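You operate a simulated robot arm through the tools that you are given. There is no shell and no other tool.

The job below is to be done with a simulated two-armed robot. You get a single attempt, and the scene is never put back.

JOB
Wipe up the spill on the top of the white table with the cloth and put it back.

Only the result counts: the job must be done as asked and must still hold three seconds after the hand-in. Knocking over, shifting, dropping, spilling or breaking anything else fails it. Flat cloth is picked up by pressing the open fingertips on it (5 to 10 N) and closing them slowly along it; thin cloth reads only 2 to 8 mm in the jaws.

ROBOT AND FRAMES
Two 7-joint arms with two-finger parallel grippers on one trunk, on a base that drives. Base frame: it is fixed to the floor where the robot stands at the start and does not move with it; the origin is under the middle of the robot, x ahead of it, y to its left, z up; the surface under the hand at the start is at about z = 740. Units: mm, rad, N and s.
The left shoulder is at the start at [50, 168, 1057], the right one opposite. With the tool pointing down near the work surface each hand reaches from about 200 to 660 mm from the robot's upright axis, wherever it stands, measured 20 degrees to its own side. Payload 1.57 kg a hand.
Tool frame (each hand has its own): the origin (TCP) lies between the finger pads and is the grasp point; the fingertips stand 30 mm ahead of it; z points along the fingers, y is the line along which they close. The gripper opens to 80 mm. The fingers are 17 mm wide and 12 mm thick; the gripper's body (40 by 82 mm) begins 80 mm behind the TCP.
Orientation is that of the tool frame in the base frame, as a unit quaternion [w, x, y, z]. With the fingers straight down and closing along the base's y, the tool's x points along the base's -x, its y along +y and its z along -z.

CONTROLS
- The arms move only by the tool jog_arm. It takes "left_moves", "right_moves" or both (then of equal length, played together; a hand with none holds still); each is a list of rows, each a list of 3 entries, a list of its own where there are three numbers: the turn, a rotation vector about the tool's x, y, z in units of 90 degrees (1.0 is 90 degrees), then the shift along the tool's x, y, z in units of 100 mm (1.0 is 100 mm), then the gripper command, from -1 (fully open) to 1 (shut), values between in proportion. In form: [[[rx, ry, rz], [x, y, z], claw], ...]. A call has 1 to 20 rows; each row is the pose to reach, as a shift and turn from the pose commanded when the call began, along the tool's axes at that moment. A call with a number of a shift or a turn outside -1 to 1 is refused whole. A row lasts 0.2 s, in which the tool goes at most 50 mm and 0.15 rad; a call with a longer step from one row to the next is refused whole, and so is a gripper value outside its range. A pose out of reach is approached as far as the arm can. The call stops where the force on the tool passes 40 N (or 10 N more than at its start, if that is more) or the arm is blocked; 0.2 s more then pass. The fingers move at their own pace (about 45 mm/s each) and stop on an object; they squeeze with about 37 N. The grip force told is the motor's: it shows also when the fingers shut on nothing. Time passes only in rows, and 0.2 s behind the last, so rows that repeat a pose let the fingers close. The reply holds the time, the measured pose of the TCP, the force on the tool along the base axes, the opening and the grip force, in the units named above and with some noise, with the torque about the TCP (base axes, N m) and any sound that the robot's microphone picked up.
- Cameras (640 x 400 px; columns grow to the right, rows downward): "scene" is now at [120.9, -16.9, 1259.2]; the picture's right is [-0.19, -0.98, 0.00], its down [-0.63, 0.13, -0.76] and it looks along [0.75, -0.15, -0.65] (base axes); focal length 292 px, centre (320, 200). "left" rides on the left gripper at [72, 7, -122] in its tool frame; the picture's right is [-0.09, 1.00, 0.00], its down [-0.84, -0.08, -0.54] and it looks along [-0.54, -0.05, 0.84] (tool axes); focal length 238 px, centre (320, 200). "right" rides on the right gripper at [72, -7, -122] in its tool frame; the picture's right is [0.09, 1.00, 0.00], its down [-0.84, 0.08, -0.54] and it looks along [-0.54, 0.05, 0.84] (tool axes); focal length 238 px, centre (320, 200). There is no depth. A picture from a camera that has moved, and an enlarged one, comes with that camera's place and axes in the base frame and with its lens.
- capture(camera): a new picture of that camera. The clock stands still meanwhile.
- slide_trunk(by): slides the trunk up (or, below 0, down) by that many mm; the arms and the scene camera ride with it, the base frame stays. It gives what a move gives, with no picture.
- roll_base(legs): drives the robot by 1 to 6 legs, each [ahead, left, turn to the left] in mm, mm and rad, along the robot's own axes; the way and the turn of a leg run together, so that a leg with both is an arc; at most 1500 mm and 3.142 rad a leg. The arms and the cameras ride along, it lands a little off, and it stops where it bumps. It gives what a move gives.
- pan_tilt(pan, tilt): turns the head with the scene camera to pan (to the left, within 1.396 rad either way) and tilt (down, from -0.506 to 1.204), counted from straight ahead of the robot. It gives what a move gives.
- zoom(camera, box): a new picture of the part [left, top, right, bottom] of that camera's present view, enlarged. The clock stands still meanwhile.
- finish_job(): hands the job in; it is judged then, once.

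Places have to be worked out from the pictures, the camera data and where the tool is seen. Open the grippers and draw the arms clear of the work before you hand the job in, unless the task says otherwise.

The tools are called after "Emit:" as a command line: name --argument value ..., lists and objects as JSON in quotes. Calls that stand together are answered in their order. jog_arm: Moves the arms, as the interface text tells. Its arguments: {"type":"object","properties":{"left_moves":{"type":"array","items":{"type":"array"}},"right_moves":{"type":"array","items":{"type":"array"}}},"required":[]} The other tools are called the same way: slide_trunk (by) slides the trunk up or down; roll_base (legs) drives the base; pan_tilt (pan, tilt) turns the head that bears the scene camera; capture (camera) takes a picture; zoom (camera, box) takes an enlarged picture of a part of a camera's view; finish_job () hands the job in.

At the start:

```text
clock: 0.0
left_tool_pos: [454.6, 15.5, 1030.6]
left_ee_rot: [0.001, 0.001, 1.0, 0.0]
left_wrist_force: [0.2, 0.5, -0.4]
left_ft_torque: [-0.01, -0.01, 0.0]
left_opening: 80.0
left_grasp_force: 0.0
right_tool_pos: [449.3, -349.3, 1031.6]
right_ee_rot: [0.0, 0.0, 1.0, -0.001]
right_wrist_force: [-0.3, 0.3, -0.8]
right_ft_torque: [0.02, 0.03, -0.01]
right_opening: 80.3
right_grasp_force: 0.0
trunk travel left (down, up): [-225.0, 218.0]
robot x, y, heading: [2.5, -1.4, -0.005]
head pan, tilt: [-0.195, 0.703]
```

scene: 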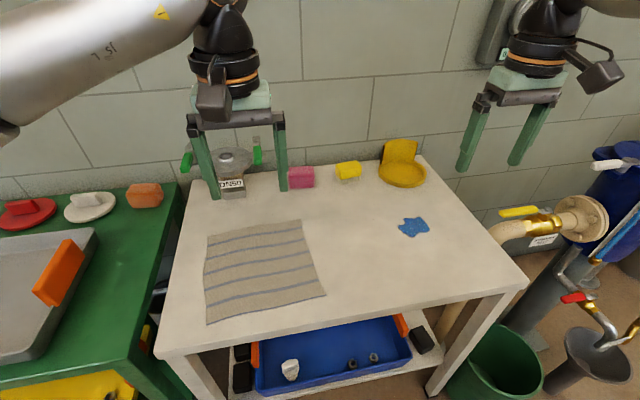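
right: 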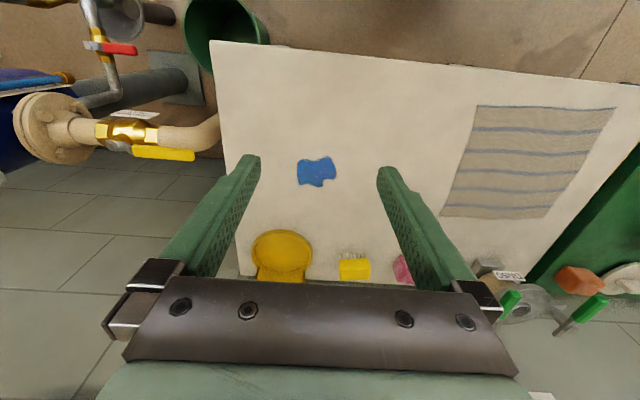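
left: 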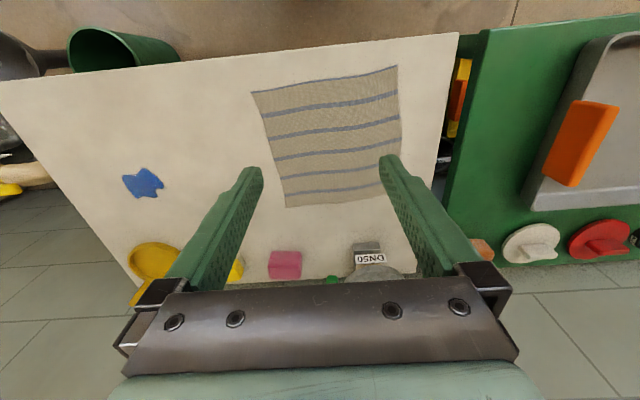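

I see a striped cloth lying flat at about x 420–657, y -90–155, and a blue spill near (576, -341) on the white table. I'll look closer before moving.

Emit:
zoom --camera "scene" --box '[180, 130, 340, 330]'

Emit:
zoom --camera "scene" --box '[340, 130, 500, 300]'

Emit:
zoom --camera "left" --box '[230, 50, 430, 230]'

```text
2.00 times, centred on (260, 230) of scene
camera zoom: at [120.9, -16.9, 1259.2], right [-0.19, -0.98, 0.0], down [-0.63, 0.13, -0.76], along [0.75, -0.15, -0.65], focal length 583 px, centre (440, 140)
```

zoom: 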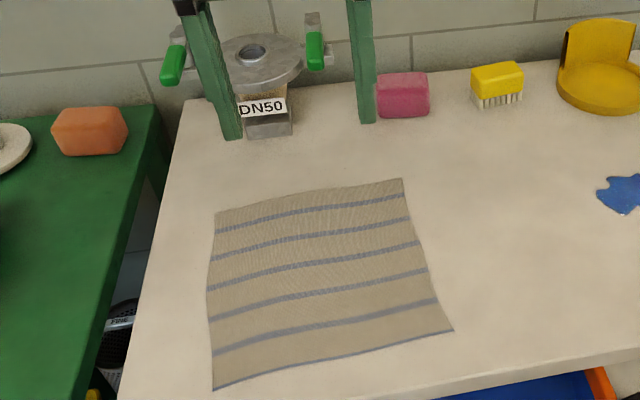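

```text
2.35 times, centred on (420, 215) of scene
camera zoom: at [120.9, -16.9, 1259.2], right [-0.19, -0.98, 0.0], down [-0.63, 0.13, -0.76], along [0.75, -0.15, -0.65], focal length 686 px, centre (85, 165)
```

zoom: 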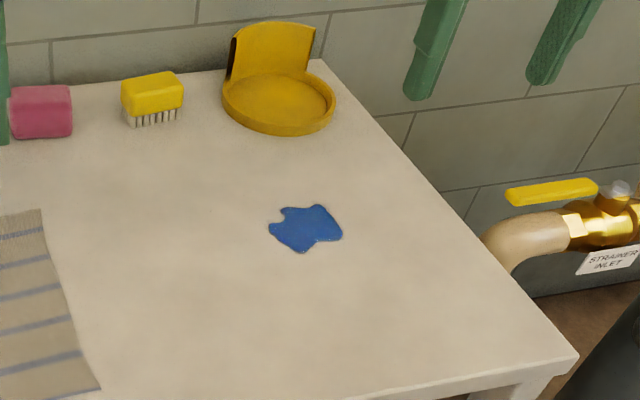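

```text
2.22 times, centred on (330, 140) of left
camera zoom: at [383.1, 23.0, 1152.8], right [0.09, 1.0, 0.0], down [0.84, -0.08, 0.54], along [0.54, -0.05, -0.84], focal length 530 px, centre (298, 333)
```

zoom: 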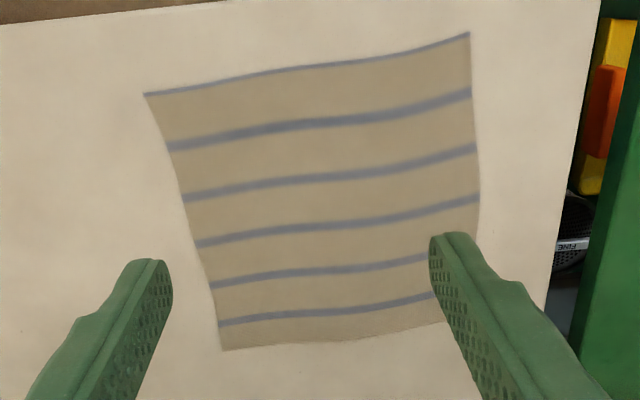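

The cloth and spill positions agree between cameras (table z≈740, spill about x 542–608, y -380 to -303). Before shifting the base a little to the right for better reach, I'll look at the floor on the right side.

Emit:
pan_tilt --pan -1.1 --tilt 0.8

Emit:
capture --camera "scene"

```text
clock: 1.2
left_tool_pos: [455.3, 16.9, 1030.0]
left_ee_rot: [0.0, 0.0, 1.0, 0.0]
left_wrist_force: [0.7, 0.2, 0.4]
left_ft_torque: [-0.02, -0.03, -0.03]
left_opening: 79.9
left_grasp_force: 0.1
right_tool_pos: [447.2, -348.2, 1030.5]
right_ee_rot: [0.001, 0.0, 1.0, 0.0]
right_wrist_force: [0.4, 0.6, 1.1]
right_ft_torque: [0.0, 0.01, 0.03]
right_opening: 79.9
right_grasp_force: 0.0
trunk travel left (down, up): [-225.0, 218.0]
robot x, y, heading: [-2.2, 3.6, 0.004]
head pan, tilt: [-1.1, 0.799]
```

```text
taken
camera scene: at [74.4, -72.3, 1251.2], right [-0.89, -0.45, 0.0], down [-0.33, 0.64, -0.7], along [0.32, -0.62, -0.72], focal length 292 px, centre (320, 200)
```

scene: 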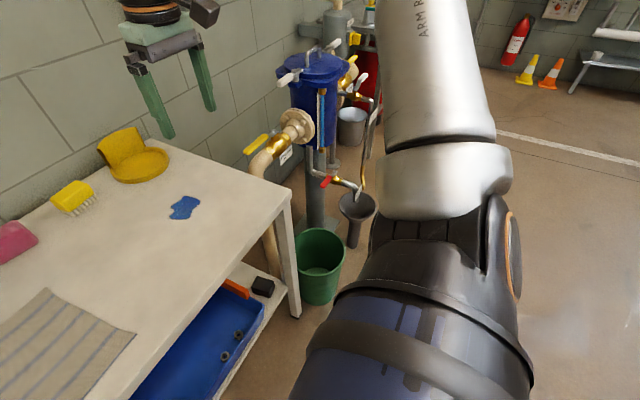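

The floor to the right is clear and the bucket stands well beyond the table's right end. I'll shift the base 170 mm to the right, keeping the arms high, and look again.

Emit:
roll_base --legs '[[0, -170, 0]]'

Emit:
pan_tilt --pan 0.05 --tilt 0.8

Emit:
capture --camera "scene"

```text
clock: 3.4
left_tool_pos: [455.6, -158.2, 1029.7]
left_ee_rot: [0.0, -0.001, 1.0, 0.001]
left_wrist_force: [-0.3, 0.7, -0.1]
left_ft_torque: [0.0, 0.02, 0.03]
left_opening: 80.0
left_grasp_force: 0.0
right_tool_pos: [449.7, -523.8, 1030.5]
right_ee_rot: [0.0, -0.001, 1.0, 0.0]
right_wrist_force: [-0.1, 0.6, -0.7]
right_ft_torque: [0.0, 0.01, 0.01]
right_opening: 79.9
right_grasp_force: 0.0
trunk travel left (down, up): [-225.0, 218.0]
robot x, y, heading: [-2.9, -172.9, -0.003]
head pan, tilt: [-1.1, 0.799]
```

```text
clock: 4.7
left_tool_pos: [455.8, -158.0, 1030.4]
left_ee_rot: [0.0, -0.001, 1.0, 0.0]
left_wrist_force: [-0.9, 0.6, -0.5]
left_ft_torque: [0.01, 0.01, 0.01]
left_opening: 80.1
left_grasp_force: 0.0
right_tool_pos: [449.9, -525.1, 1030.7]
right_ee_rot: [0.0, -0.001, 1.0, -0.001]
right_wrist_force: [0.1, 0.4, 0.1]
right_ft_torque: [0.0, -0.01, 0.0]
right_opening: 80.1
right_grasp_force: 0.0
trunk travel left (down, up): [-225.0, 218.0]
robot x, y, heading: [-1.3, -175.8, -0.003]
head pan, tilt: [0.051, 0.799]
```

```text
taken
camera scene: at [118.3, -171.0, 1251.2], right [0.05, -1.0, 0.0], down [-0.72, -0.04, -0.7], along [0.7, 0.04, -0.72], focal length 292 px, centre (320, 200)
```

scene: 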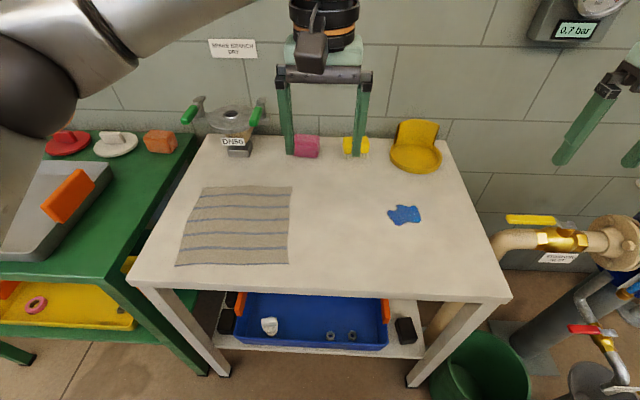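

The base is now at y≈-175, and cloth and spill work out at the same places. My plan is to pinch the cloth's right edge with the right hand and its left edge with the left, drag it over the spill while pressing, then drag it back. First I move both hands together towards the cloth, up high.

Emit:
jog_arm --left_moves '[[[0, 0, 0], [-0.1, 0.25, 0.15], -0.5], [[0, 0, 0], [-0.2, 0.5, 0.3], 0], [[0, 0, 0], [-0.3, 0.75, 0.45], 0.1], [[0, 0, 0], [-0.4, 1.0, 0.6], 0.1]]' --right_moves '[[[0, 0, 0], [-0.12, 0.25, 0.15], -0.5], [[0, 0, 0], [-0.25, 0.5, 0.3], 0], [[0, 0, 0], [-0.37, 0.75, 0.45], 0.1], [[0, 0, 0], [-0.5, 1.0, 0.6], 0.1]]'

Emit:
jog_arm --left_moves '[[[0, 0, 0], [-0.1, 0.25, 0.15], 0.1], [[0, 0, 0], [-0.2, 0.5, 0.3], 0.1], [[0, 0, 0], [-0.3, 0.75, 0.45], 0.1], [[0, 0, 0], [-0.41, 1.0, 0.6], 0.1]]' --right_moves '[[[0, 0, 0], [-0.12, 0.25, 0.15], 0.1], [[0, 0, 0], [-0.25, 0.5, 0.3], 0.1], [[0, 0, 0], [-0.37, 0.75, 0.45], 0.1], [[0, 0, 0], [-0.45, 1.0, 0.6], 0.1]]'

Emit:
jog_arm --left_moves '[[[0, 0, 0], [0, 0.25, 0], 0.1], [[0, 0, 0], [0, 0.5, 0], 0.1], [[0, 0, 0], [0, 0.66, 0], 0.1], [[0, 0, 0], [0, 0.66, 0], 0.1]]' --right_moves '[[[0, 0, 0], [0, 0.25, 0], 0.1], [[0, 0, 0], [0, 0.5, 0], 0.1], [[0, 0, 0], [0, 0.75, 0], 0.1], [[0, 0, 0], [0, 1.0, 0], 0.1]]'

```text
clock: 5.7
left_tool_pos: [495.9, -59.3, 969.0]
left_ee_rot: [-0.001, -0.001, 1.0, 0.0]
left_wrist_force: [-0.2, 0.2, -0.2]
left_ft_torque: [0.0, 0.02, 0.02]
left_opening: 36.2
left_grasp_force: 0.1
right_tool_pos: [500.1, -423.0, 970.0]
right_ee_rot: [0.0, 0.0, 1.0, 0.001]
right_wrist_force: [0.4, 0.9, 0.1]
right_ft_torque: [-0.01, 0.01, 0.0]
right_opening: 36.0
right_grasp_force: 0.0
trunk travel left (down, up): [-225.0, 218.0]
robot x, y, heading: [-4.0, -176.9, -0.002]
head pan, tilt: [0.051, 0.799]
```

```text
clock: 6.7
left_tool_pos: [537.3, 43.9, 909.7]
left_ee_rot: [0.0, 0.0, 1.0, 0.0]
left_wrist_force: [-0.2, -0.7, 0.4]
left_ft_torque: [0.02, -0.02, -0.01]
left_opening: 36.1
left_grasp_force: 0.1
right_tool_pos: [502.0, -364.7, 916.6]
right_ee_rot: [0.0, 0.001, 1.0, 0.002]
right_wrist_force: [-0.4, 0.7, 0.2]
right_ft_torque: [-0.01, 0.05, 0.0]
right_opening: 36.2
right_grasp_force: 0.1
right hand out of reach, approached as far as the arm can: row 2, 3, 4
trunk travel left (down, up): [-225.0, 218.0]
robot x, y, heading: [3.1, -176.5, 0.003]
head pan, tilt: [0.051, 0.799]
```

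```text
clock: 7.7
left_tool_pos: [535.5, 110.0, 910.9]
left_ee_rot: [0.0, -0.002, 1.0, -0.001]
left_wrist_force: [1.0, -0.4, -0.3]
left_ft_torque: [0.04, -0.02, -0.03]
left_opening: 35.9
left_grasp_force: 0.0
right_tool_pos: [458.5, -323.1, 924.4]
right_ee_rot: [0.001, 0.0, 1.0, 0.002]
right_wrist_force: [-0.5, 0.9, 1.0]
right_ft_torque: [0.03, -0.03, 0.01]
right_opening: 36.3
right_grasp_force: 0.1
right hand out of reach, approached as far as the arm can: row 1, 2, 3, 4
trunk travel left (down, up): [-225.0, 218.0]
robot x, y, heading: [-0.4, -175.8, 0.003]
head pan, tilt: [0.051, 0.799]
```

The right hand reported out of reach and sits at (458, -323, 924), while the left is over the cloth's left edge. I'll look at the picture to understand the right arm's posture.

Emit:
capture --camera "scene"

Emit:
capture --camera "right"

Emit:
capture --camera "left"

```text
taken
camera scene: at [118.1, -170.8, 1251.3], right [0.05, -1.0, 0.0], down [-0.72, -0.04, -0.7], along [0.7, 0.04, -0.72], focal length 292 px, centre (320, 200)
```

scene: 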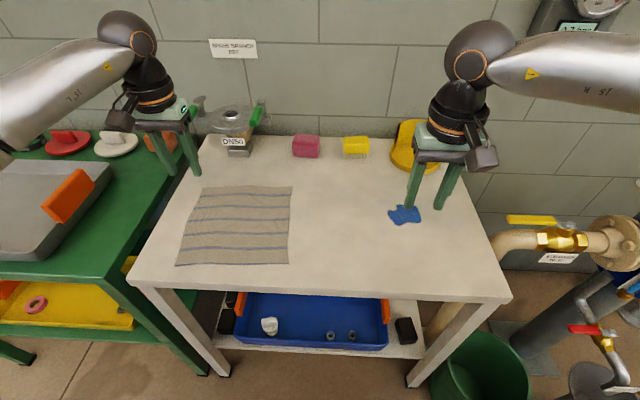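

```text
taken
camera right: at [387.0, -330.7, 1045.2], right [-0.09, 1.0, 0.0], down [0.84, 0.08, 0.54], along [0.54, 0.05, -0.84], focal length 238 px, centre (320, 200)
```

right: 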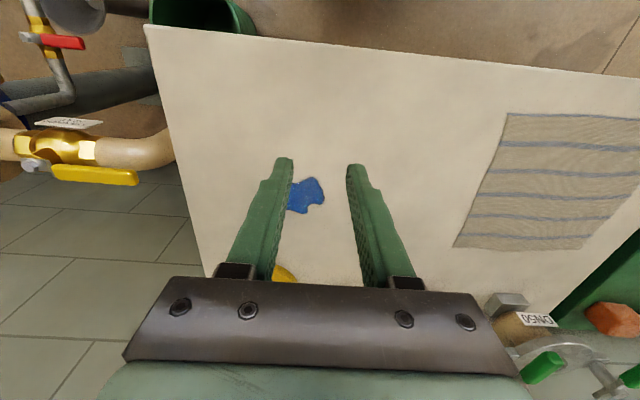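

```text
taken
camera left: at [463.7, 115.9, 1033.1], right [0.09, 1.0, 0.0], down [0.84, -0.08, 0.54], along [0.54, -0.05, -0.84], focal length 238 px, centre (320, 200)
```

left: 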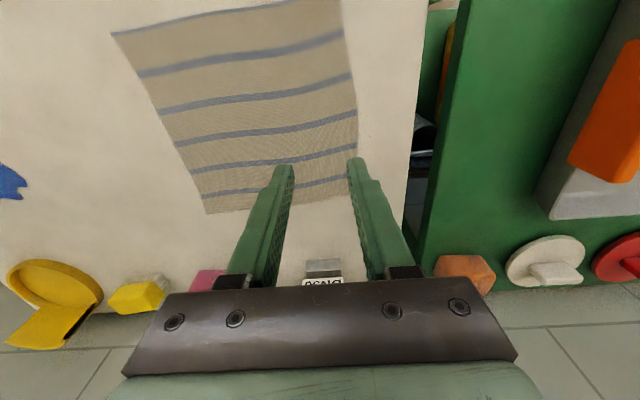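

The right arm seems to hit a joint limit when coming inward at this yaw, not a distance limit. I'll back it up outward and high, then test how far inward it reaches.

Emit:
jog_arm --right_moves '[[[0, 0, 0], [0, -0.3, -0.2], 0.1], [[0, 0, 0], [0.1, -0.6, -0.4], 0.1], [[0, 0, 0], [0.3, -0.9, -0.7], 0.1], [[0, 0, 0], [0.5, -1.0, -1.0], 0.1], [[0, 0, 0], [0.5, -1.0, -1.0], 0.1]]'

```text
clock: 8.9
left_tool_pos: [536.7, 109.2, 911.0]
left_ee_rot: [0.0, -0.001, 1.0, 0.001]
left_wrist_force: [-0.4, -0.1, 0.4]
left_ft_torque: [-0.02, 0.01, 0.02]
left_opening: 36.1
left_grasp_force: 0.2
right_tool_pos: [410.4, -421.7, 1025.5]
right_ee_rot: [0.0, 0.0, 1.0, -0.001]
right_wrist_force: [-0.3, -0.5, -0.8]
right_ft_torque: [0.0, -0.01, 0.01]
right_opening: 36.2
right_grasp_force: 0.1
trunk travel left (down, up): [-225.0, 218.0]
robot x, y, heading: [-2.4, -177.1, 0.001]
head pan, tilt: [0.051, 0.799]
```

The commanded pose follows what was reached, so I can test from here: now inward by 100 mm at z≈1025.

Emit:
jog_arm --right_moves '[[[0, 0, 0], [-0.1, 0.25, 0], 0.1], [[0, 0, 0], [-0.2, 0.5, 0], 0.1], [[0, 0, 0], [-0.3, 0.75, 0], 0.1], [[0, 0, 0], [-0.4, 1.0, 0], 0.1]]'

Emit:
jog_arm --right_moves '[[[0, 0, 0], [0, 0.25, 0], 0.1], [[0, 0, 0], [0, 0.5, 0], 0.1], [[0, 0, 0], [0, 0.75, 0], 0.1], [[0, 0, 0], [0, 1.0, 0], 0.1]]'

```text
clock: 9.9
left_tool_pos: [535.5, 109.4, 911.8]
left_ee_rot: [0.0, -0.001, 1.0, 0.001]
left_wrist_force: [-0.6, 0.0, -0.8]
left_ft_torque: [0.0, -0.03, 0.04]
left_opening: 36.1
left_grasp_force: 0.1
right_tool_pos: [446.9, -330.3, 1026.2]
right_ee_rot: [0.001, 0.002, 1.0, 0.0]
right_wrist_force: [0.9, 0.1, -0.1]
right_ft_torque: [-0.02, -0.06, -0.03]
right_opening: 35.9
right_grasp_force: 0.0
right hand out of reach, approached as far as the arm can: row 4
trunk travel left (down, up): [-225.0, 218.0]
robot x, y, heading: [0.0, -173.4, 0.003]
head pan, tilt: [0.051, 0.799]
```

```text
clock: 10.9
left_tool_pos: [534.8, 108.7, 911.0]
left_ee_rot: [0.0, -0.001, 1.0, -0.001]
left_wrist_force: [-0.2, 0.4, -0.1]
left_ft_torque: [-0.03, 0.0, -0.01]
left_opening: 35.7
left_grasp_force: 0.1
right_tool_pos: [435.1, -317.8, 1019.4]
right_ee_rot: [0.0, 0.0, 1.0, 0.0]
right_wrist_force: [0.4, 0.6, 0.0]
right_ft_torque: [-0.01, -0.01, -0.01]
right_opening: 36.1
right_grasp_force: 0.1
right hand out of reach, approached as far as the arm can: row 1, 2, 3, 4
trunk travel left (down, up): [-225.0, 218.0]
robot x, y, heading: [-1.7, -176.9, 0.004]
head pan, tilt: [0.051, 0.799]
```

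The right hand stops at about 145 mm right of the robot's axis with this yaw. I'll try turning the hand left (ccw) about its axis and then moving inward.

Emit:
jog_arm --right_moves '[[[0, 0, -0.09], [0, 0, 0], 0.1], [[0, 0, -0.18], [0, 0, 0], 0.1], [[0, 0, -0.27], [0, 0, 0], 0.1], [[0, 0, -0.36], [0, 0, 0], 0.1], [[0, 0, -0.36], [0, 0.2, 0], 0.1], [[0, 0, -0.36], [0, 0.4, 0], 0.1], [[0, 0, -0.36], [0, 0.6, 0], 0.1], [[0, 0, -0.36], [0, 0.8, 0], 0.1]]'

```text
clock: 12.7
left_tool_pos: [536.2, 108.4, 910.2]
left_ee_rot: [0.0, -0.001, 1.0, 0.0]
left_wrist_force: [-0.1, 0.1, -0.4]
left_ft_torque: [-0.02, 0.0, 0.0]
left_opening: 36.2
left_grasp_force: 0.1
right_tool_pos: [424.7, -312.2, 1021.8]
right_ee_rot: [0.001, -0.277, 0.961, 0.001]
right_wrist_force: [0.1, -0.1, 0.0]
right_ft_torque: [0.01, 0.01, 0.01]
right_opening: 35.8
right_grasp_force: 0.2
right hand out of reach, approached as far as the arm can: row 3, 4, 5, 6, 7, 8
trunk travel left (down, up): [-225.0, 218.0]
robot x, y, heading: [-0.3, -177.0, 0.004]
head pan, tilt: [0.051, 0.799]
```

Turning left didn't help. I'll turn the hand the other way and test again.

Emit:
jog_arm --right_moves '[[[0, 0, 0.09], [0, 0, 0], 0.1], [[0, 0, 0.18], [0, 0, 0], 0.1], [[0, 0, 0.27], [0, 0, 0], 0.1], [[0, 0, 0.36], [0, 0, 0], 0.1], [[0, 0, 0.45], [0, 0, 0], 0.1], [[0, 0, 0.54], [0, 0, 0], 0.1], [[0, 0, 0.63], [0, 0, 0], 0.1], [[0, 0, 0.72], [0, 0, 0], 0.1], [[0, 0, 0.72], [0, 0, 0], 0.1]]'

Emit:
jog_arm --right_moves '[[[0, 0, 0], [-0.1, 0.2, 0], 0.1], [[0, 0, 0], [-0.2, 0.4, 0], 0.1], [[0, 0, 0], [-0.3, 0.6, 0], 0.1], [[0, 0, 0], [-0.4, 0.8, 0], 0.1]]'

```text
clock: 14.7
left_tool_pos: [536.8, 109.8, 909.3]
left_ee_rot: [0.0, -0.002, 1.0, 0.0]
left_wrist_force: [-1.2, -0.4, 0.5]
left_ft_torque: [0.0, -0.02, 0.0]
left_opening: 36.2
left_grasp_force: 0.1
right_tool_pos: [426.9, -313.3, 1022.5]
right_ee_rot: [0.001, 0.28, 0.96, 0.002]
right_wrist_force: [-0.4, 0.0, -0.5]
right_ft_torque: [-0.03, -0.01, -0.01]
right_opening: 36.1
right_grasp_force: 0.0
trunk travel left (down, up): [-225.0, 218.0]
robot x, y, heading: [3.5, -174.4, -0.003]
head pan, tilt: [0.051, 0.799]
```

```text
clock: 15.7
left_tool_pos: [535.3, 108.3, 910.2]
left_ee_rot: [0.0, -0.001, 1.0, 0.0]
left_wrist_force: [-1.4, -0.7, 0.2]
left_ft_torque: [-0.01, -0.02, -0.02]
left_opening: 36.1
left_grasp_force: 0.0
right_tool_pos: [446.4, -320.4, 1006.8]
right_ee_rot: [0.0, 0.279, 0.96, 0.001]
right_wrist_force: [0.8, -0.1, 0.0]
right_ft_torque: [-0.03, 0.01, -0.01]
right_opening: 36.2
right_grasp_force: 0.0
right hand out of reach, approached as far as the arm can: row 1, 2, 3, 4
trunk travel left (down, up): [-225.0, 218.0]
robot x, y, heading: [0.3, -174.3, 0.001]
head pan, tilt: [0.051, 0.799]
```

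Yaw makes no difference, so it's an elbow or shoulder limit. I'll turn the yaw back and try a path that first pulls the hand closer to the robot and then goes inward.

Emit:
jog_arm --right_moves '[[[0, 0, -0.09], [0, 0, 0], 0.1], [[0, 0, -0.18], [0, 0, 0], 0.1], [[0, 0, -0.27], [0, 0, 0], 0.1], [[0, 0, -0.36], [0, 0, 0], 0.1], [[0, 0, -0.36], [0, 0, 0], 0.1]]'

Emit:
jog_arm --right_moves '[[[0, 0, 0], [0.3, -0.1, 0.1], 0.1], [[0, 0, 0], [0.6, -0.2, 0.2], 0.1], [[0, 0, 0], [0.9, -0.2, 0.3], 0.1], [[0, 0, 0], [1.0, -0.2, 0.4], 0.1]]'

Emit:
jog_arm --right_moves '[[[0, 0, 0], [0, 0.25, 0], 0.1], [[0, 0, 0], [0, 0.5, 0], 0.1], [[0, 0, 0], [0, 0.75, 0], 0.1], [[0, 0, 0], [0, 1.0, 0], 0.1]]'

```text
clock: 16.9
left_tool_pos: [535.3, 108.6, 910.4]
left_ee_rot: [-0.001, -0.001, 1.0, 0.0]
left_wrist_force: [0.7, 0.5, 0.5]
left_ft_torque: [0.01, -0.03, -0.01]
left_opening: 36.3
left_grasp_force: 0.0
right_tool_pos: [447.4, -322.3, 1005.2]
right_ee_rot: [0.001, 0.0, 1.0, 0.001]
right_wrist_force: [-0.9, 0.5, -0.1]
right_ft_torque: [0.0, -0.02, 0.0]
right_opening: 35.7
right_grasp_force: 0.1
trunk travel left (down, up): [-225.0, 218.0]
robot x, y, heading: [-1.7, -173.9, -0.001]
head pan, tilt: [0.051, 0.799]
```

```text
clock: 17.9
left_tool_pos: [535.8, 109.5, 911.1]
left_ee_rot: [0.0, -0.001, 1.0, 0.0]
left_wrist_force: [-0.6, 0.1, -0.4]
left_ft_torque: [0.02, -0.02, 0.0]
left_opening: 35.9
left_grasp_force: 0.1
right_tool_pos: [347.3, -340.3, 966.6]
right_ee_rot: [0.0, 0.001, 1.0, 0.001]
right_wrist_force: [0.0, -0.2, -0.6]
right_ft_torque: [0.02, -0.02, -0.02]
right_opening: 35.9
right_grasp_force: 0.1
trunk travel left (down, up): [-225.0, 218.0]
robot x, y, heading: [2.8, -176.4, -0.001]
head pan, tilt: [0.051, 0.799]
```

```text
clock: 18.9
left_tool_pos: [534.8, 109.6, 910.2]
left_ee_rot: [0.0, 0.0, 1.0, 0.0]
left_wrist_force: [0.4, 0.2, -0.3]
left_ft_torque: [0.0, 0.01, -0.02]
left_opening: 36.1
left_grasp_force: 0.1
right_tool_pos: [342.7, -272.9, 969.7]
right_ee_rot: [0.0, 0.001, 1.0, 0.0]
right_wrist_force: [0.2, 0.2, 0.0]
right_ft_torque: [0.0, -0.02, -0.02]
right_opening: 36.1
right_grasp_force: 0.1
right hand out of reach, approached as far as the arm can: row 3, 4
trunk travel left (down, up): [-225.0, 218.0]
robot x, y, heading: [-1.1, -175.8, 0.0]
head pan, tilt: [0.051, 0.799]
```

The right arm's inward limit lies roughly along a line 16–20° right of the robot's axis, so it has little range in front. I'll move the right arm out of the way and test how far inward the left arm can go at x≈537.

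Emit:
jog_arm --right_moves '[[[0, 0, 0], [0, -0.25, -0.1], 0.1], [[0, 0, 0], [0, -0.5, -0.2], 0.1], [[0, 0, 0], [0, -0.75, -0.4], 0.1], [[0, 0, 0], [0, -1.0, -0.6], 0.1]]'

Emit:
jog_arm --left_moves '[[[0, 0, 0], [0, -0.25, 0], 0.1], [[0, 0, 0], [0, -0.5, 0], 0.1], [[0, 0, 0], [0, -0.75, 0], 0.1], [[0, 0, 0], [0, -1.0, 0], 0.1]]' --right_moves '[[[0, 0, 0], [0, -0.25, 0], 0.1], [[0, 0, 0], [0, -0.5, 0], 0.1], [[0, 0, 0], [0, -0.75, 0], 0.1], [[0, 0, 0], [0, -1.0, 0], 0.1]]'

Emit:
jog_arm --left_moves '[[[0, 0, 0], [0, -0.25, 0], 0.1], [[0, 0, 0], [0, -0.5, 0], 0.1], [[0, 0, 0], [0, -0.75, 0], 0.1], [[0, 0, 0], [0, -1.0, 0], 0.1]]'

```text
clock: 19.9
left_tool_pos: [535.5, 109.2, 910.6]
left_ee_rot: [0.0, -0.001, 1.0, 0.0]
left_wrist_force: [-0.1, 0.8, 0.1]
left_ft_torque: [0.0, -0.03, 0.02]
left_opening: 36.0
left_grasp_force: 0.1
right_tool_pos: [341.8, -372.2, 1028.8]
right_ee_rot: [0.0, -0.001, 1.0, 0.001]
right_wrist_force: [-0.4, 0.6, 0.3]
right_ft_torque: [0.01, 0.02, 0.03]
right_opening: 36.1
right_grasp_force: 0.2
trunk travel left (down, up): [-225.0, 218.0]
robot x, y, heading: [0.6, -172.3, -0.0]
head pan, tilt: [0.051, 0.799]
```

```text
clock: 20.9
left_tool_pos: [535.8, 7.4, 908.0]
left_ee_rot: [0.0, -0.001, 1.0, 0.0]
left_wrist_force: [-0.1, 0.7, 1.2]
left_ft_torque: [0.0, 0.0, 0.02]
left_opening: 36.0
left_grasp_force: 0.1
right_tool_pos: [343.5, -471.9, 1028.3]
right_ee_rot: [0.0, 0.0, 1.0, 0.001]
right_wrist_force: [-0.8, 0.5, 0.0]
right_ft_torque: [-0.02, 0.02, -0.03]
right_opening: 36.0
right_grasp_force: 0.1
trunk travel left (down, up): [-225.0, 218.0]
robot x, y, heading: [1.8, -175.4, -0.0]
head pan, tilt: [0.051, 0.799]
```

```text
clock: 21.9
left_tool_pos: [535.3, -92.9, 907.9]
left_ee_rot: [0.0, 0.0, 1.0, 0.001]
left_wrist_force: [0.4, -0.2, -0.2]
left_ft_torque: [0.0, 0.0, 0.02]
left_opening: 36.2
left_grasp_force: 0.1
right_tool_pos: [343.0, -471.6, 1029.2]
right_ee_rot: [0.0, 0.0, 1.0, 0.001]
right_wrist_force: [-0.2, 0.1, -1.1]
right_ft_torque: [-0.01, -0.01, 0.02]
right_opening: 36.0
right_grasp_force: 0.1
trunk travel left (down, up): [-225.0, 218.0]
robot x, y, heading: [-2.9, -173.8, 0.003]
head pan, tilt: [0.051, 0.799]
```

The left arm passes easily to y≈-93 (80 mm left of the robot's axis). I'll keep testing further inward.

Emit:
jog_arm --left_moves '[[[0, 0, 0], [0, -0.25, 0], 0.1], [[0, 0, 0], [0, -0.5, 0], 0.1], [[0, 0, 0], [0, -0.75, 0], 0.1], [[0, 0, 0], [0, -1.0, 0], 0.1]]'

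Emit:
jog_arm --left_moves '[[[0, 0, 0], [-0.1, -0.25, 0], 0.1], [[0, 0, 0], [-0.2, -0.5, 0], 0.1], [[0, 0, 0], [-0.3, -0.75, 0], 0.1], [[0, 0, 0], [-0.4, -1.0, 0], 0.1]]'

```text
clock: 22.9
left_tool_pos: [535.5, -192.0, 908.0]
left_ee_rot: [-0.001, -0.001, 1.0, 0.001]
left_wrist_force: [0.2, -0.5, 0.0]
left_ft_torque: [0.01, -0.01, -0.01]
left_opening: 35.8
left_grasp_force: 0.0
right_tool_pos: [343.4, -473.1, 1029.4]
right_ee_rot: [0.0, 0.001, 1.0, 0.001]
right_wrist_force: [-0.2, -0.2, -0.4]
right_ft_torque: [-0.01, 0.0, -0.01]
right_opening: 35.8
right_grasp_force: 0.1
trunk travel left (down, up): [-225.0, 218.0]
robot x, y, heading: [1.0, -176.8, -0.001]
head pan, tilt: [0.051, 0.799]
```

```text
clock: 23.9
left_tool_pos: [541.1, -246.2, 908.2]
left_ee_rot: [0.001, -0.001, 1.0, -0.001]
left_wrist_force: [0.1, -0.7, 0.3]
left_ft_torque: [0.0, 0.0, 0.02]
left_opening: 36.2
left_grasp_force: 0.0
left hand out of reach, approached as far as the arm can: row 2, 3, 4
right_tool_pos: [342.7, -471.8, 1029.6]
right_ee_rot: [-0.001, 0.0, 1.0, -0.001]
right_wrist_force: [1.1, 0.2, 0.2]
right_ft_torque: [-0.01, 0.06, 0.0]
right_opening: 36.0
right_grasp_force: 0.1
trunk travel left (down, up): [-225.0, 218.0]
robot x, y, heading: [2.8, -177.5, 0.005]
head pan, tilt: [0.051, 0.799]
```

The left arm works from about 70 mm right of the axis to far left, so I'll use the left hand for everything, placing the base suitably. I'll raise nothing yet; first I look down to see how much room there is between the base and the table.

Emit:
pan_tilt --pan 0.0 --tilt 1.2

Emit:
capture --camera "scene"

```text
clock: 24.8
left_tool_pos: [538.9, -245.4, 909.2]
left_ee_rot: [0.001, -0.001, 1.0, 0.0]
left_wrist_force: [-0.8, 0.1, -0.2]
left_ft_torque: [-0.03, 0.03, -0.03]
left_opening: 35.9
left_grasp_force: 0.2
right_tool_pos: [343.3, -470.8, 1030.0]
right_ee_rot: [0.0, 0.0, 1.0, 0.0]
right_wrist_force: [0.0, -0.5, -1.2]
right_ft_torque: [0.01, 0.0, 0.0]
right_opening: 36.0
right_grasp_force: 0.0
trunk travel left (down, up): [-225.0, 218.0]
robot x, y, heading: [3.4, -174.2, -0.001]
head pan, tilt: [0.0, 1.201]
```

```text
taken
camera scene: at [93.7, -175.1, 1223.5], right [0.0, -1.0, 0.0], down [-0.93, 0.0, -0.36], along [0.36, 0.0, -0.93], focal length 292 px, centre (320, 200)
```

scene: 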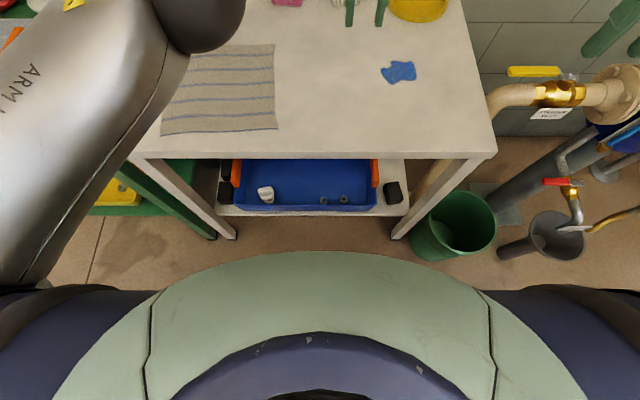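

There's enough room to turn the base. Turning the robot about 14° right (plus a 35 mm shift) would put the whole span from the cloth's left edge to the spill within the left arm's good range, so I raise the left hand and do that.

Emit:
jog_arm --left_moves '[[[0, 0, 0], [0, 0.25, -0.25], 0.1], [[0, 0, 0], [0, 0.5, -0.5], 0.1], [[0, 0, 0], [0, 0.75, -0.75], 0.1], [[0, 0, 0], [0, 1.0, -1.0], 0.1]]'

Emit:
roll_base --legs '[[0, -35, 0], [0, 0, -0.25]]'

Emit:
pan_tilt --pan 0.2 --tilt 0.8

Emit:
capture --camera "scene"

```text
clock: 25.8
left_tool_pos: [541.2, -143.0, 1009.1]
left_ee_rot: [0.0, 0.0, 1.0, 0.0]
left_wrist_force: [0.7, 0.9, -0.6]
left_ft_torque: [0.02, -0.02, 0.03]
left_opening: 35.9
left_grasp_force: 0.0
right_tool_pos: [343.9, -471.4, 1029.0]
right_ee_rot: [0.0, -0.001, 1.0, -0.001]
right_wrist_force: [0.5, -0.3, -0.4]
right_ft_torque: [-0.03, -0.01, 0.01]
right_opening: 36.0
right_grasp_force: 0.0
trunk travel left (down, up): [-225.0, 218.0]
robot x, y, heading: [0.9, -175.6, 0.001]
head pan, tilt: [0.0, 1.201]
```

```text
clock: 27.7
left_tool_pos: [532.3, -314.4, 1008.5]
left_ee_rot: [0.001, 0.124, 0.992, 0.001]
left_wrist_force: [-0.7, -0.2, 0.5]
left_ft_torque: [0.01, -0.01, -0.03]
left_opening: 35.8
left_grasp_force: 0.1
right_tool_pos: [258.0, -584.6, 1028.5]
right_ee_rot: [0.001, 0.125, 0.992, 0.0]
right_wrist_force: [-1.0, 0.4, -0.5]
right_ft_torque: [0.0, 0.0, -0.01]
right_opening: 35.9
right_grasp_force: 0.0
trunk travel left (down, up): [-225.0, 218.0]
robot x, y, heading: [0.0, -210.9, -0.251]
head pan, tilt: [0.0, 1.201]
```

```text
clock: 28.6
left_tool_pos: [531.5, -314.2, 1008.4]
left_ee_rot: [0.0, 0.124, 0.992, 0.001]
left_wrist_force: [0.3, -0.3, 0.6]
left_ft_torque: [0.0, -0.03, -0.04]
left_opening: 35.9
left_grasp_force: 0.0
right_tool_pos: [258.4, -583.3, 1028.6]
right_ee_rot: [0.0, 0.126, 0.992, 0.0]
right_wrist_force: [0.2, 0.5, 0.5]
right_ft_torque: [-0.01, 0.02, 0.03]
right_opening: 35.9
right_grasp_force: 0.0
trunk travel left (down, up): [-225.0, 218.0]
robot x, y, heading: [1.1, -214.6, -0.247]
head pan, tilt: [0.201, 0.799]
```

```text
taken
camera scene: at [117.1, -224.4, 1251.2], right [-0.05, -1.0, 0.0], down [-0.72, 0.04, -0.7], along [0.7, -0.04, -0.72], focal length 292 px, centre (320, 200)
```

scene: 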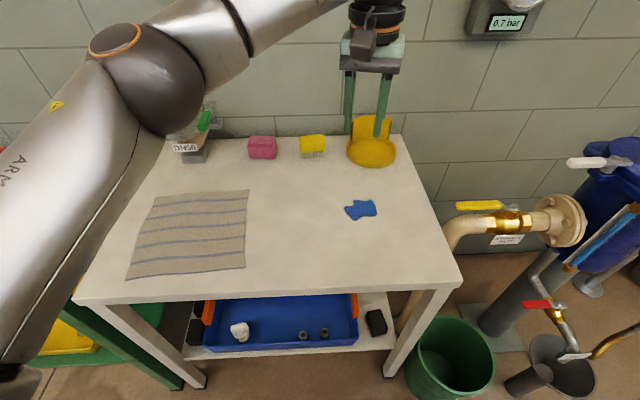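

The left hand is now at (532, -314). I turn its yaw back to zero and test the reach over the far corner of the spill area, staying well above the table.

Emit:
jog_arm --left_moves '[[[0, 0, -0.08], [0, 0, 0], 0.1], [[0, 0, -0.158], [0, 0, 0], 0.1], [[0, 0, -0.158], [0, 0, 0], 0.1]]'

Emit:
jog_arm --left_moves '[[[0, 0, 0], [-0.2, -0.2, 0.3], 0.1], [[0, 0, 0], [-0.4, -0.4, 0.6], 0.1], [[0, 0, 0], [-0.6, -0.6, 0.8], 0.1], [[0, 0, 0], [-0.7, -0.7, 1.0], 0.1]]'

```text
clock: 29.4
left_tool_pos: [532.7, -314.6, 1009.0]
left_ee_rot: [0.0, 0.0, 1.0, 0.0]
left_wrist_force: [-0.6, 0.2, 1.0]
left_ft_torque: [-0.02, 0.02, 0.0]
left_opening: 35.6
left_grasp_force: 0.0
right_tool_pos: [259.1, -582.9, 1029.3]
right_ee_rot: [0.0, 0.124, 0.992, 0.0]
right_wrist_force: [0.7, 0.6, -0.4]
right_ft_torque: [-0.01, 0.03, -0.02]
right_opening: 35.7
right_grasp_force: 0.0
trunk travel left (down, up): [-225.0, 218.0]
robot x, y, heading: [3.2, -215.0, -0.252]
head pan, tilt: [0.201, 0.799]
```

```text
clock: 30.4
left_tool_pos: [560.5, -347.8, 938.3]
left_ee_rot: [0.001, 0.001, 1.0, 0.0]
left_wrist_force: [-0.3, -0.3, -0.7]
left_ft_torque: [0.01, -0.04, 0.04]
left_opening: 35.9
left_grasp_force: 0.0
left hand out of reach, approached as far as the arm can: row 2, 3, 4
right_tool_pos: [257.9, -582.8, 1028.7]
right_ee_rot: [0.001, 0.125, 0.992, 0.001]
right_wrist_force: [-1.0, 0.0, 0.0]
right_ft_torque: [0.02, 0.0, 0.01]
right_opening: 35.9
right_grasp_force: 0.0
trunk travel left (down, up): [-225.0, 218.0]
robot x, y, heading: [3.3, -211.7, -0.249]
head pan, tilt: [0.201, 0.799]
```

The left limit turns out to be the distance from the left shoulder (about 550 mm). Turning the base further right, to about -0.65 rad, brings the left shoulder nearer and makes everything reachable. I check the base footprint from the side of the head before turning.

Emit:
pan_tilt --pan -1.39 --tilt 1.1

Emit:
capture --camera "scene"

Emit:
capture --camera "right"

```text
clock: 32.0
left_tool_pos: [560.5, -348.7, 936.7]
left_ee_rot: [0.0, 0.0, 1.0, 0.001]
left_wrist_force: [-0.5, -0.1, -0.1]
left_ft_torque: [-0.02, 0.0, 0.05]
left_opening: 35.8
left_grasp_force: 0.0
right_tool_pos: [259.3, -583.1, 1028.4]
right_ee_rot: [0.0, 0.126, 0.992, -0.001]
right_wrist_force: [0.1, 0.2, 0.1]
right_ft_torque: [-0.01, 0.01, 0.03]
right_opening: 36.0
right_grasp_force: 0.1
trunk travel left (down, up): [-225.0, 218.0]
robot x, y, heading: [0.7, -208.6, -0.254]
head pan, tilt: [-1.389, 1.1]
```

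```text
taken
camera scene: at [32.2, -283.3, 1229.5], right [-1.0, 0.07, 0.0], down [0.06, 0.89, -0.45], along [-0.03, -0.45, -0.89], focal length 292 px, centre (320, 200)
```

scene: 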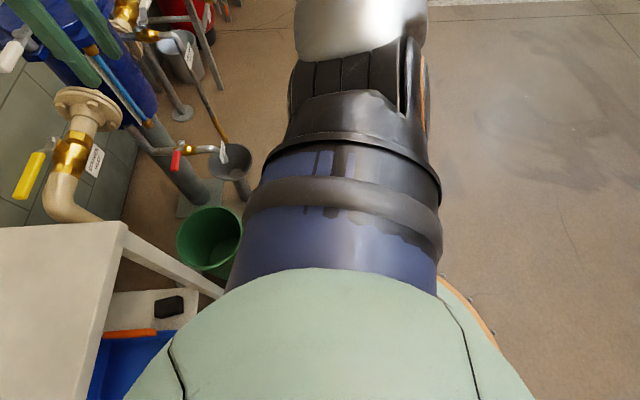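

```text
taken
camera right: at [188.2, -572.3, 1150.0], right [0.16, 0.99, 0.0], down [0.83, -0.13, 0.54], along [0.54, -0.09, -0.84], focal length 238 px, centre (320, 200)
```

right: 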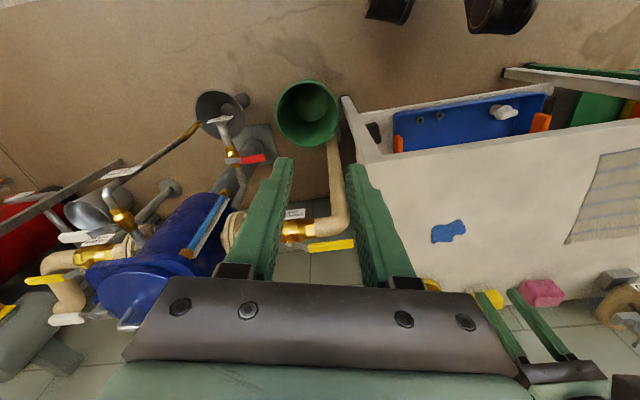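

Only a hint of the robot's base is visible (dark shapes at the top of the right view). I'll tilt the right gripper back in free air so its camera can see the robot's base and its gap to the table.

Emit:
jog_arm --right_moves '[[[0, 0.09, 0], [0, 0, 0], 0.1], [[0, 0.18, 0], [0, 0, 0], 0.1], [[0, 0.27, 0], [0, 0, 0], 0.1], [[0, 0.36, 0], [0, 0, 0], 0.1], [[0, 0.45, 0], [0, 0, 0], 0.1], [[0, 0.54, 0], [0, 0, 0], 0.1], [[0, 0.6, 0], [0, 0, 0], 0.1]]'

Emit:
capture --camera "right"

```text
clock: 33.6
left_tool_pos: [560.8, -347.5, 937.2]
left_ee_rot: [-0.001, 0.001, 1.0, 0.0]
left_wrist_force: [0.3, -0.4, 0.0]
left_ft_torque: [0.0, -0.04, 0.03]
left_opening: 35.7
left_grasp_force: 0.0
right_tool_pos: [230.2, -571.3, 998.8]
right_ee_rot: [-0.451, 0.112, 0.884, 0.058]
right_wrist_force: [0.4, 0.6, 0.7]
right_ft_torque: [0.01, -0.03, -0.02]
right_opening: 36.0
right_grasp_force: 0.0
right hand out of reach, approached as far as the arm can: row 6, 7
trunk travel left (down, up): [-225.0, 218.0]
robot x, y, heading: [-1.4, -209.6, -0.252]
head pan, tilt: [-1.389, 1.1]
```

```text
taken
camera right: at [283.2, -592.2, 1127.4], right [0.2, 0.98, 0.08], down [0.92, -0.16, -0.36], along [-0.34, 0.14, -0.93], focal length 238 px, centre (320, 200)
```

right: 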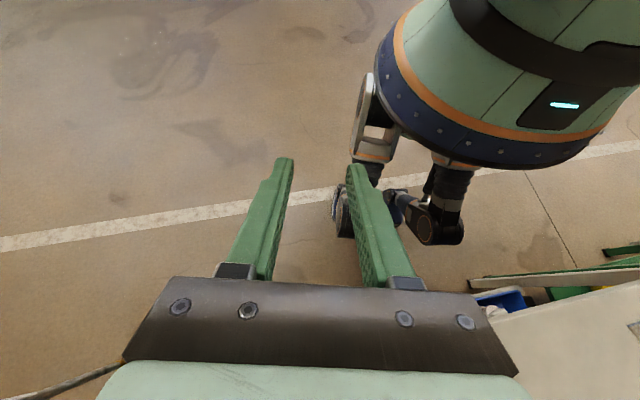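

The base shows up: a round body with wheel units under it. I zoom in to judge its footprint.

Emit:
zoom --camera "right" --box '[320, 0, 640, 300]'

Emit:
capture --camera "left"

```text
1.33 times, centred on (480, 150) of right
camera zoom: at [283.2, -592.2, 1127.4], right [0.2, 0.98, 0.08], down [0.92, -0.16, -0.36], along [-0.34, 0.14, -0.93], focal length 318 px, centre (107, 267)
```

zoom: 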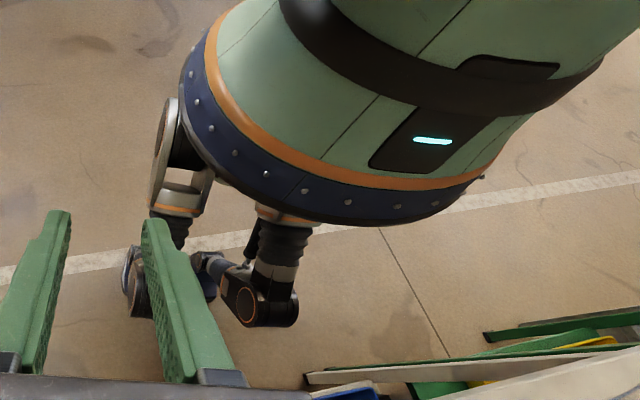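

```text
taken
camera left: at [488.5, -340.5, 1060.4], right [0.09, 1.0, 0.0], down [0.84, -0.08, 0.54], along [0.54, -0.05, -0.84], focal length 238 px, centre (320, 200)
```

left: 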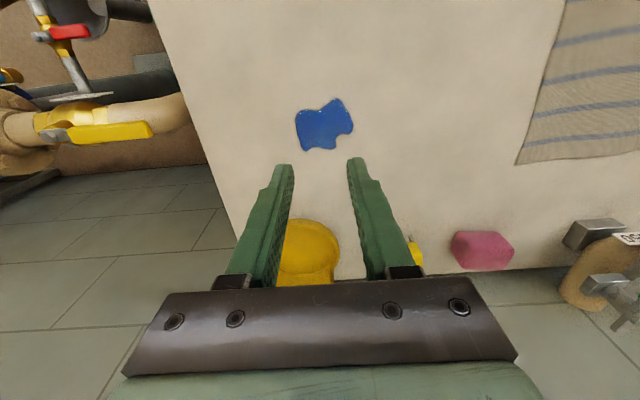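

The base is compact (wheels close under a round body), so turning further right in place is safe. I restore the right hand's tilt, then turn the base by another -0.4 rad.

Emit:
jog_arm --right_moves '[[[0, -0.09, 0], [0, 0, 0], 0.1], [[0, -0.18, 0], [0, 0, 0], 0.1], [[0, -0.27, 0], [0, 0, 0], 0.1], [[0, -0.36, 0], [0, 0, 0], 0.1], [[0, -0.45, 0], [0, 0, 0], 0.1], [[0, -0.54, 0], [0, 0, 0], 0.1], [[0, -0.6, 0], [0, 0, 0], 0.1]]'

Emit:
roll_base --legs '[[0, 0, -0.4]]'

Emit:
pan_tilt --pan 0.62 --tilt 0.8

Emit:
capture --camera "scene"

```text
clock: 35.2
left_tool_pos: [559.6, -346.3, 938.5]
left_ee_rot: [0.002, 0.0, 1.0, 0.0]
left_wrist_force: [0.3, 0.6, -0.2]
left_ft_torque: [0.01, -0.02, 0.0]
left_opening: 36.2
left_grasp_force: 0.0
right_tool_pos: [230.5, -570.7, 998.0]
right_ee_rot: [0.002, 0.126, 0.992, 0.0]
right_wrist_force: [0.2, 0.3, 0.6]
right_ft_torque: [0.0, -0.01, 0.01]
right_opening: 36.0
right_grasp_force: 0.1
trunk travel left (down, up): [-225.0, 218.0]
robot x, y, heading: [0.2, -210.0, -0.251]
head pan, tilt: [-1.389, 1.1]
```

```text
clock: 36.8
left_tool_pos: [465.1, -551.1, 937.2]
left_ee_rot: [0.001, 0.196, 0.981, 0.0]
left_wrist_force: [0.1, 0.8, -0.2]
left_ft_torque: [-0.01, 0.02, -0.02]
left_opening: 36.3
left_grasp_force: 0.0
right_tool_pos: [73.1, -631.4, 998.4]
right_ee_rot: [0.0, 0.317, 0.949, -0.001]
right_wrist_force: [-1.2, -0.4, -0.4]
right_ft_torque: [0.01, -0.03, 0.01]
right_opening: 36.1
right_grasp_force: 0.0
trunk travel left (down, up): [-225.0, 218.0]
robot x, y, heading: [0.3, -212.0, -0.643]
head pan, tilt: [-1.389, 1.1]
```

```text
clock: 38.7
left_tool_pos: [465.6, -551.9, 936.8]
left_ee_rot: [0.0, 0.196, 0.981, 0.0]
left_wrist_force: [-0.6, 0.1, -0.4]
left_ft_torque: [0.01, -0.02, 0.01]
left_opening: 35.9
left_grasp_force: 0.0
right_tool_pos: [73.6, -631.4, 998.1]
right_ee_rot: [0.0, 0.316, 0.949, 0.0]
right_wrist_force: [-0.3, 0.0, 0.4]
right_ft_torque: [0.0, 0.0, -0.01]
right_opening: 36.1
right_grasp_force: 0.0
trunk travel left (down, up): [-225.0, 218.0]
robot x, y, heading: [2.6, -208.7, -0.644]
head pan, tilt: [0.62, 0.799]
```

```text
taken
camera scene: at [110.4, -236.3, 1251.2], right [-0.02, -1.0, 0.0], down [-0.72, 0.02, -0.7], along [0.7, -0.02, -0.72], focal length 292 px, centre (320, 200)
```

scene: 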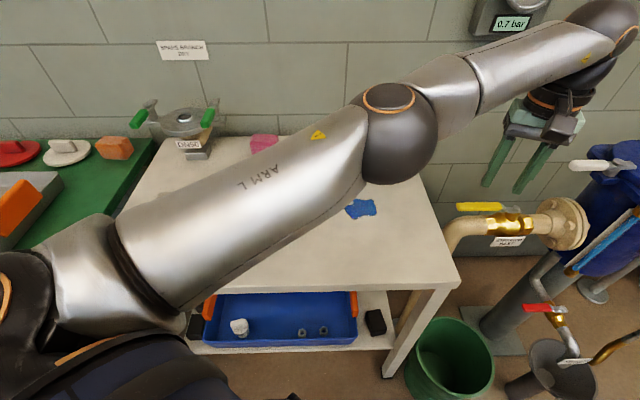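

The base turned cleanly. I bring the left hand's yaw back to zero and then move it over the spill to check reach there, staying high.

Emit:
jog_arm --left_moves '[[[0, 0, -0.084], [0, 0, 0], 0.1], [[0, 0, -0.168], [0, 0, 0], 0.1], [[0, 0, -0.251], [0, 0, 0], 0.1], [[0, 0, -0.251], [0, 0, 0], 0.1]]'

Emit:
jog_arm --left_moves '[[[0, 0, 0], [-0.25, 0.25, 0.1], 0.1], [[0, 0, 0], [-0.5, 0.5, 0.2], 0.1], [[0, 0, 0], [-0.75, 0.75, 0.3], 0.1], [[0, 0, 0], [-1.0, 1.0, 0.4], 0.1]]'

Emit:
jog_arm --left_moves '[[[0, 0, 0], [-0.1, 0.25, 0.2], 0.1], [[0, 0, 0], [-0.2, 0.5, 0.4], 0.1], [[0, 0, 0], [-0.3, 0.7, 0.6], 0.1], [[0, 0, 0], [-0.4, 0.8, 0.7], 0.1]]'

```text
clock: 39.7
left_tool_pos: [465.6, -552.2, 937.7]
left_ee_rot: [0.0, -0.001, 1.0, -0.001]
left_wrist_force: [0.4, 0.5, 0.1]
left_ft_torque: [-0.02, 0.02, 0.02]
left_opening: 36.1
left_grasp_force: 0.1
right_tool_pos: [74.3, -631.2, 999.1]
right_ee_rot: [0.001, 0.317, 0.948, 0.0]
right_wrist_force: [-0.1, -0.4, -0.4]
right_ft_torque: [0.01, -0.02, -0.01]
right_opening: 36.0
right_grasp_force: 0.0
trunk travel left (down, up): [-225.0, 218.0]
robot x, y, heading: [-0.2, -208.6, -0.645]
head pan, tilt: [0.62, 0.799]
```

```text
clock: 40.7
left_tool_pos: [564.6, -449.6, 899.7]
left_ee_rot: [0.0, 0.0, 1.0, -0.002]
left_wrist_force: [-0.3, 0.9, 0.6]
left_ft_torque: [-0.03, 0.03, -0.01]
left_opening: 35.9
left_grasp_force: 0.1
right_tool_pos: [74.1, -631.3, 998.4]
right_ee_rot: [0.0, 0.316, 0.949, 0.0]
right_wrist_force: [0.1, -0.3, 0.1]
right_ft_torque: [0.0, -0.01, -0.02]
right_opening: 36.0
right_grasp_force: 0.1
trunk travel left (down, up): [-225.0, 218.0]
robot x, y, heading: [-2.4, -210.9, -0.641]
head pan, tilt: [0.62, 0.799]
```

```text
clock: 41.7
left_tool_pos: [605.2, -371.9, 827.7]
left_ee_rot: [0.0, 0.0, 1.0, -0.001]
left_wrist_force: [-0.3, 0.2, 0.5]
left_ft_torque: [-0.02, 0.01, 0.04]
left_opening: 36.1
left_grasp_force: 0.1
right_tool_pos: [74.3, -631.0, 997.4]
right_ee_rot: [0.0, 0.316, 0.949, 0.0]
right_wrist_force: [1.2, -0.5, -0.2]
right_ft_torque: [0.0, 0.04, 0.01]
right_opening: 36.2
right_grasp_force: 0.1
trunk travel left (down, up): [-225.0, 218.0]
robot x, y, heading: [-0.9, -211.7, -0.643]
head pan, tilt: [0.62, 0.799]
```

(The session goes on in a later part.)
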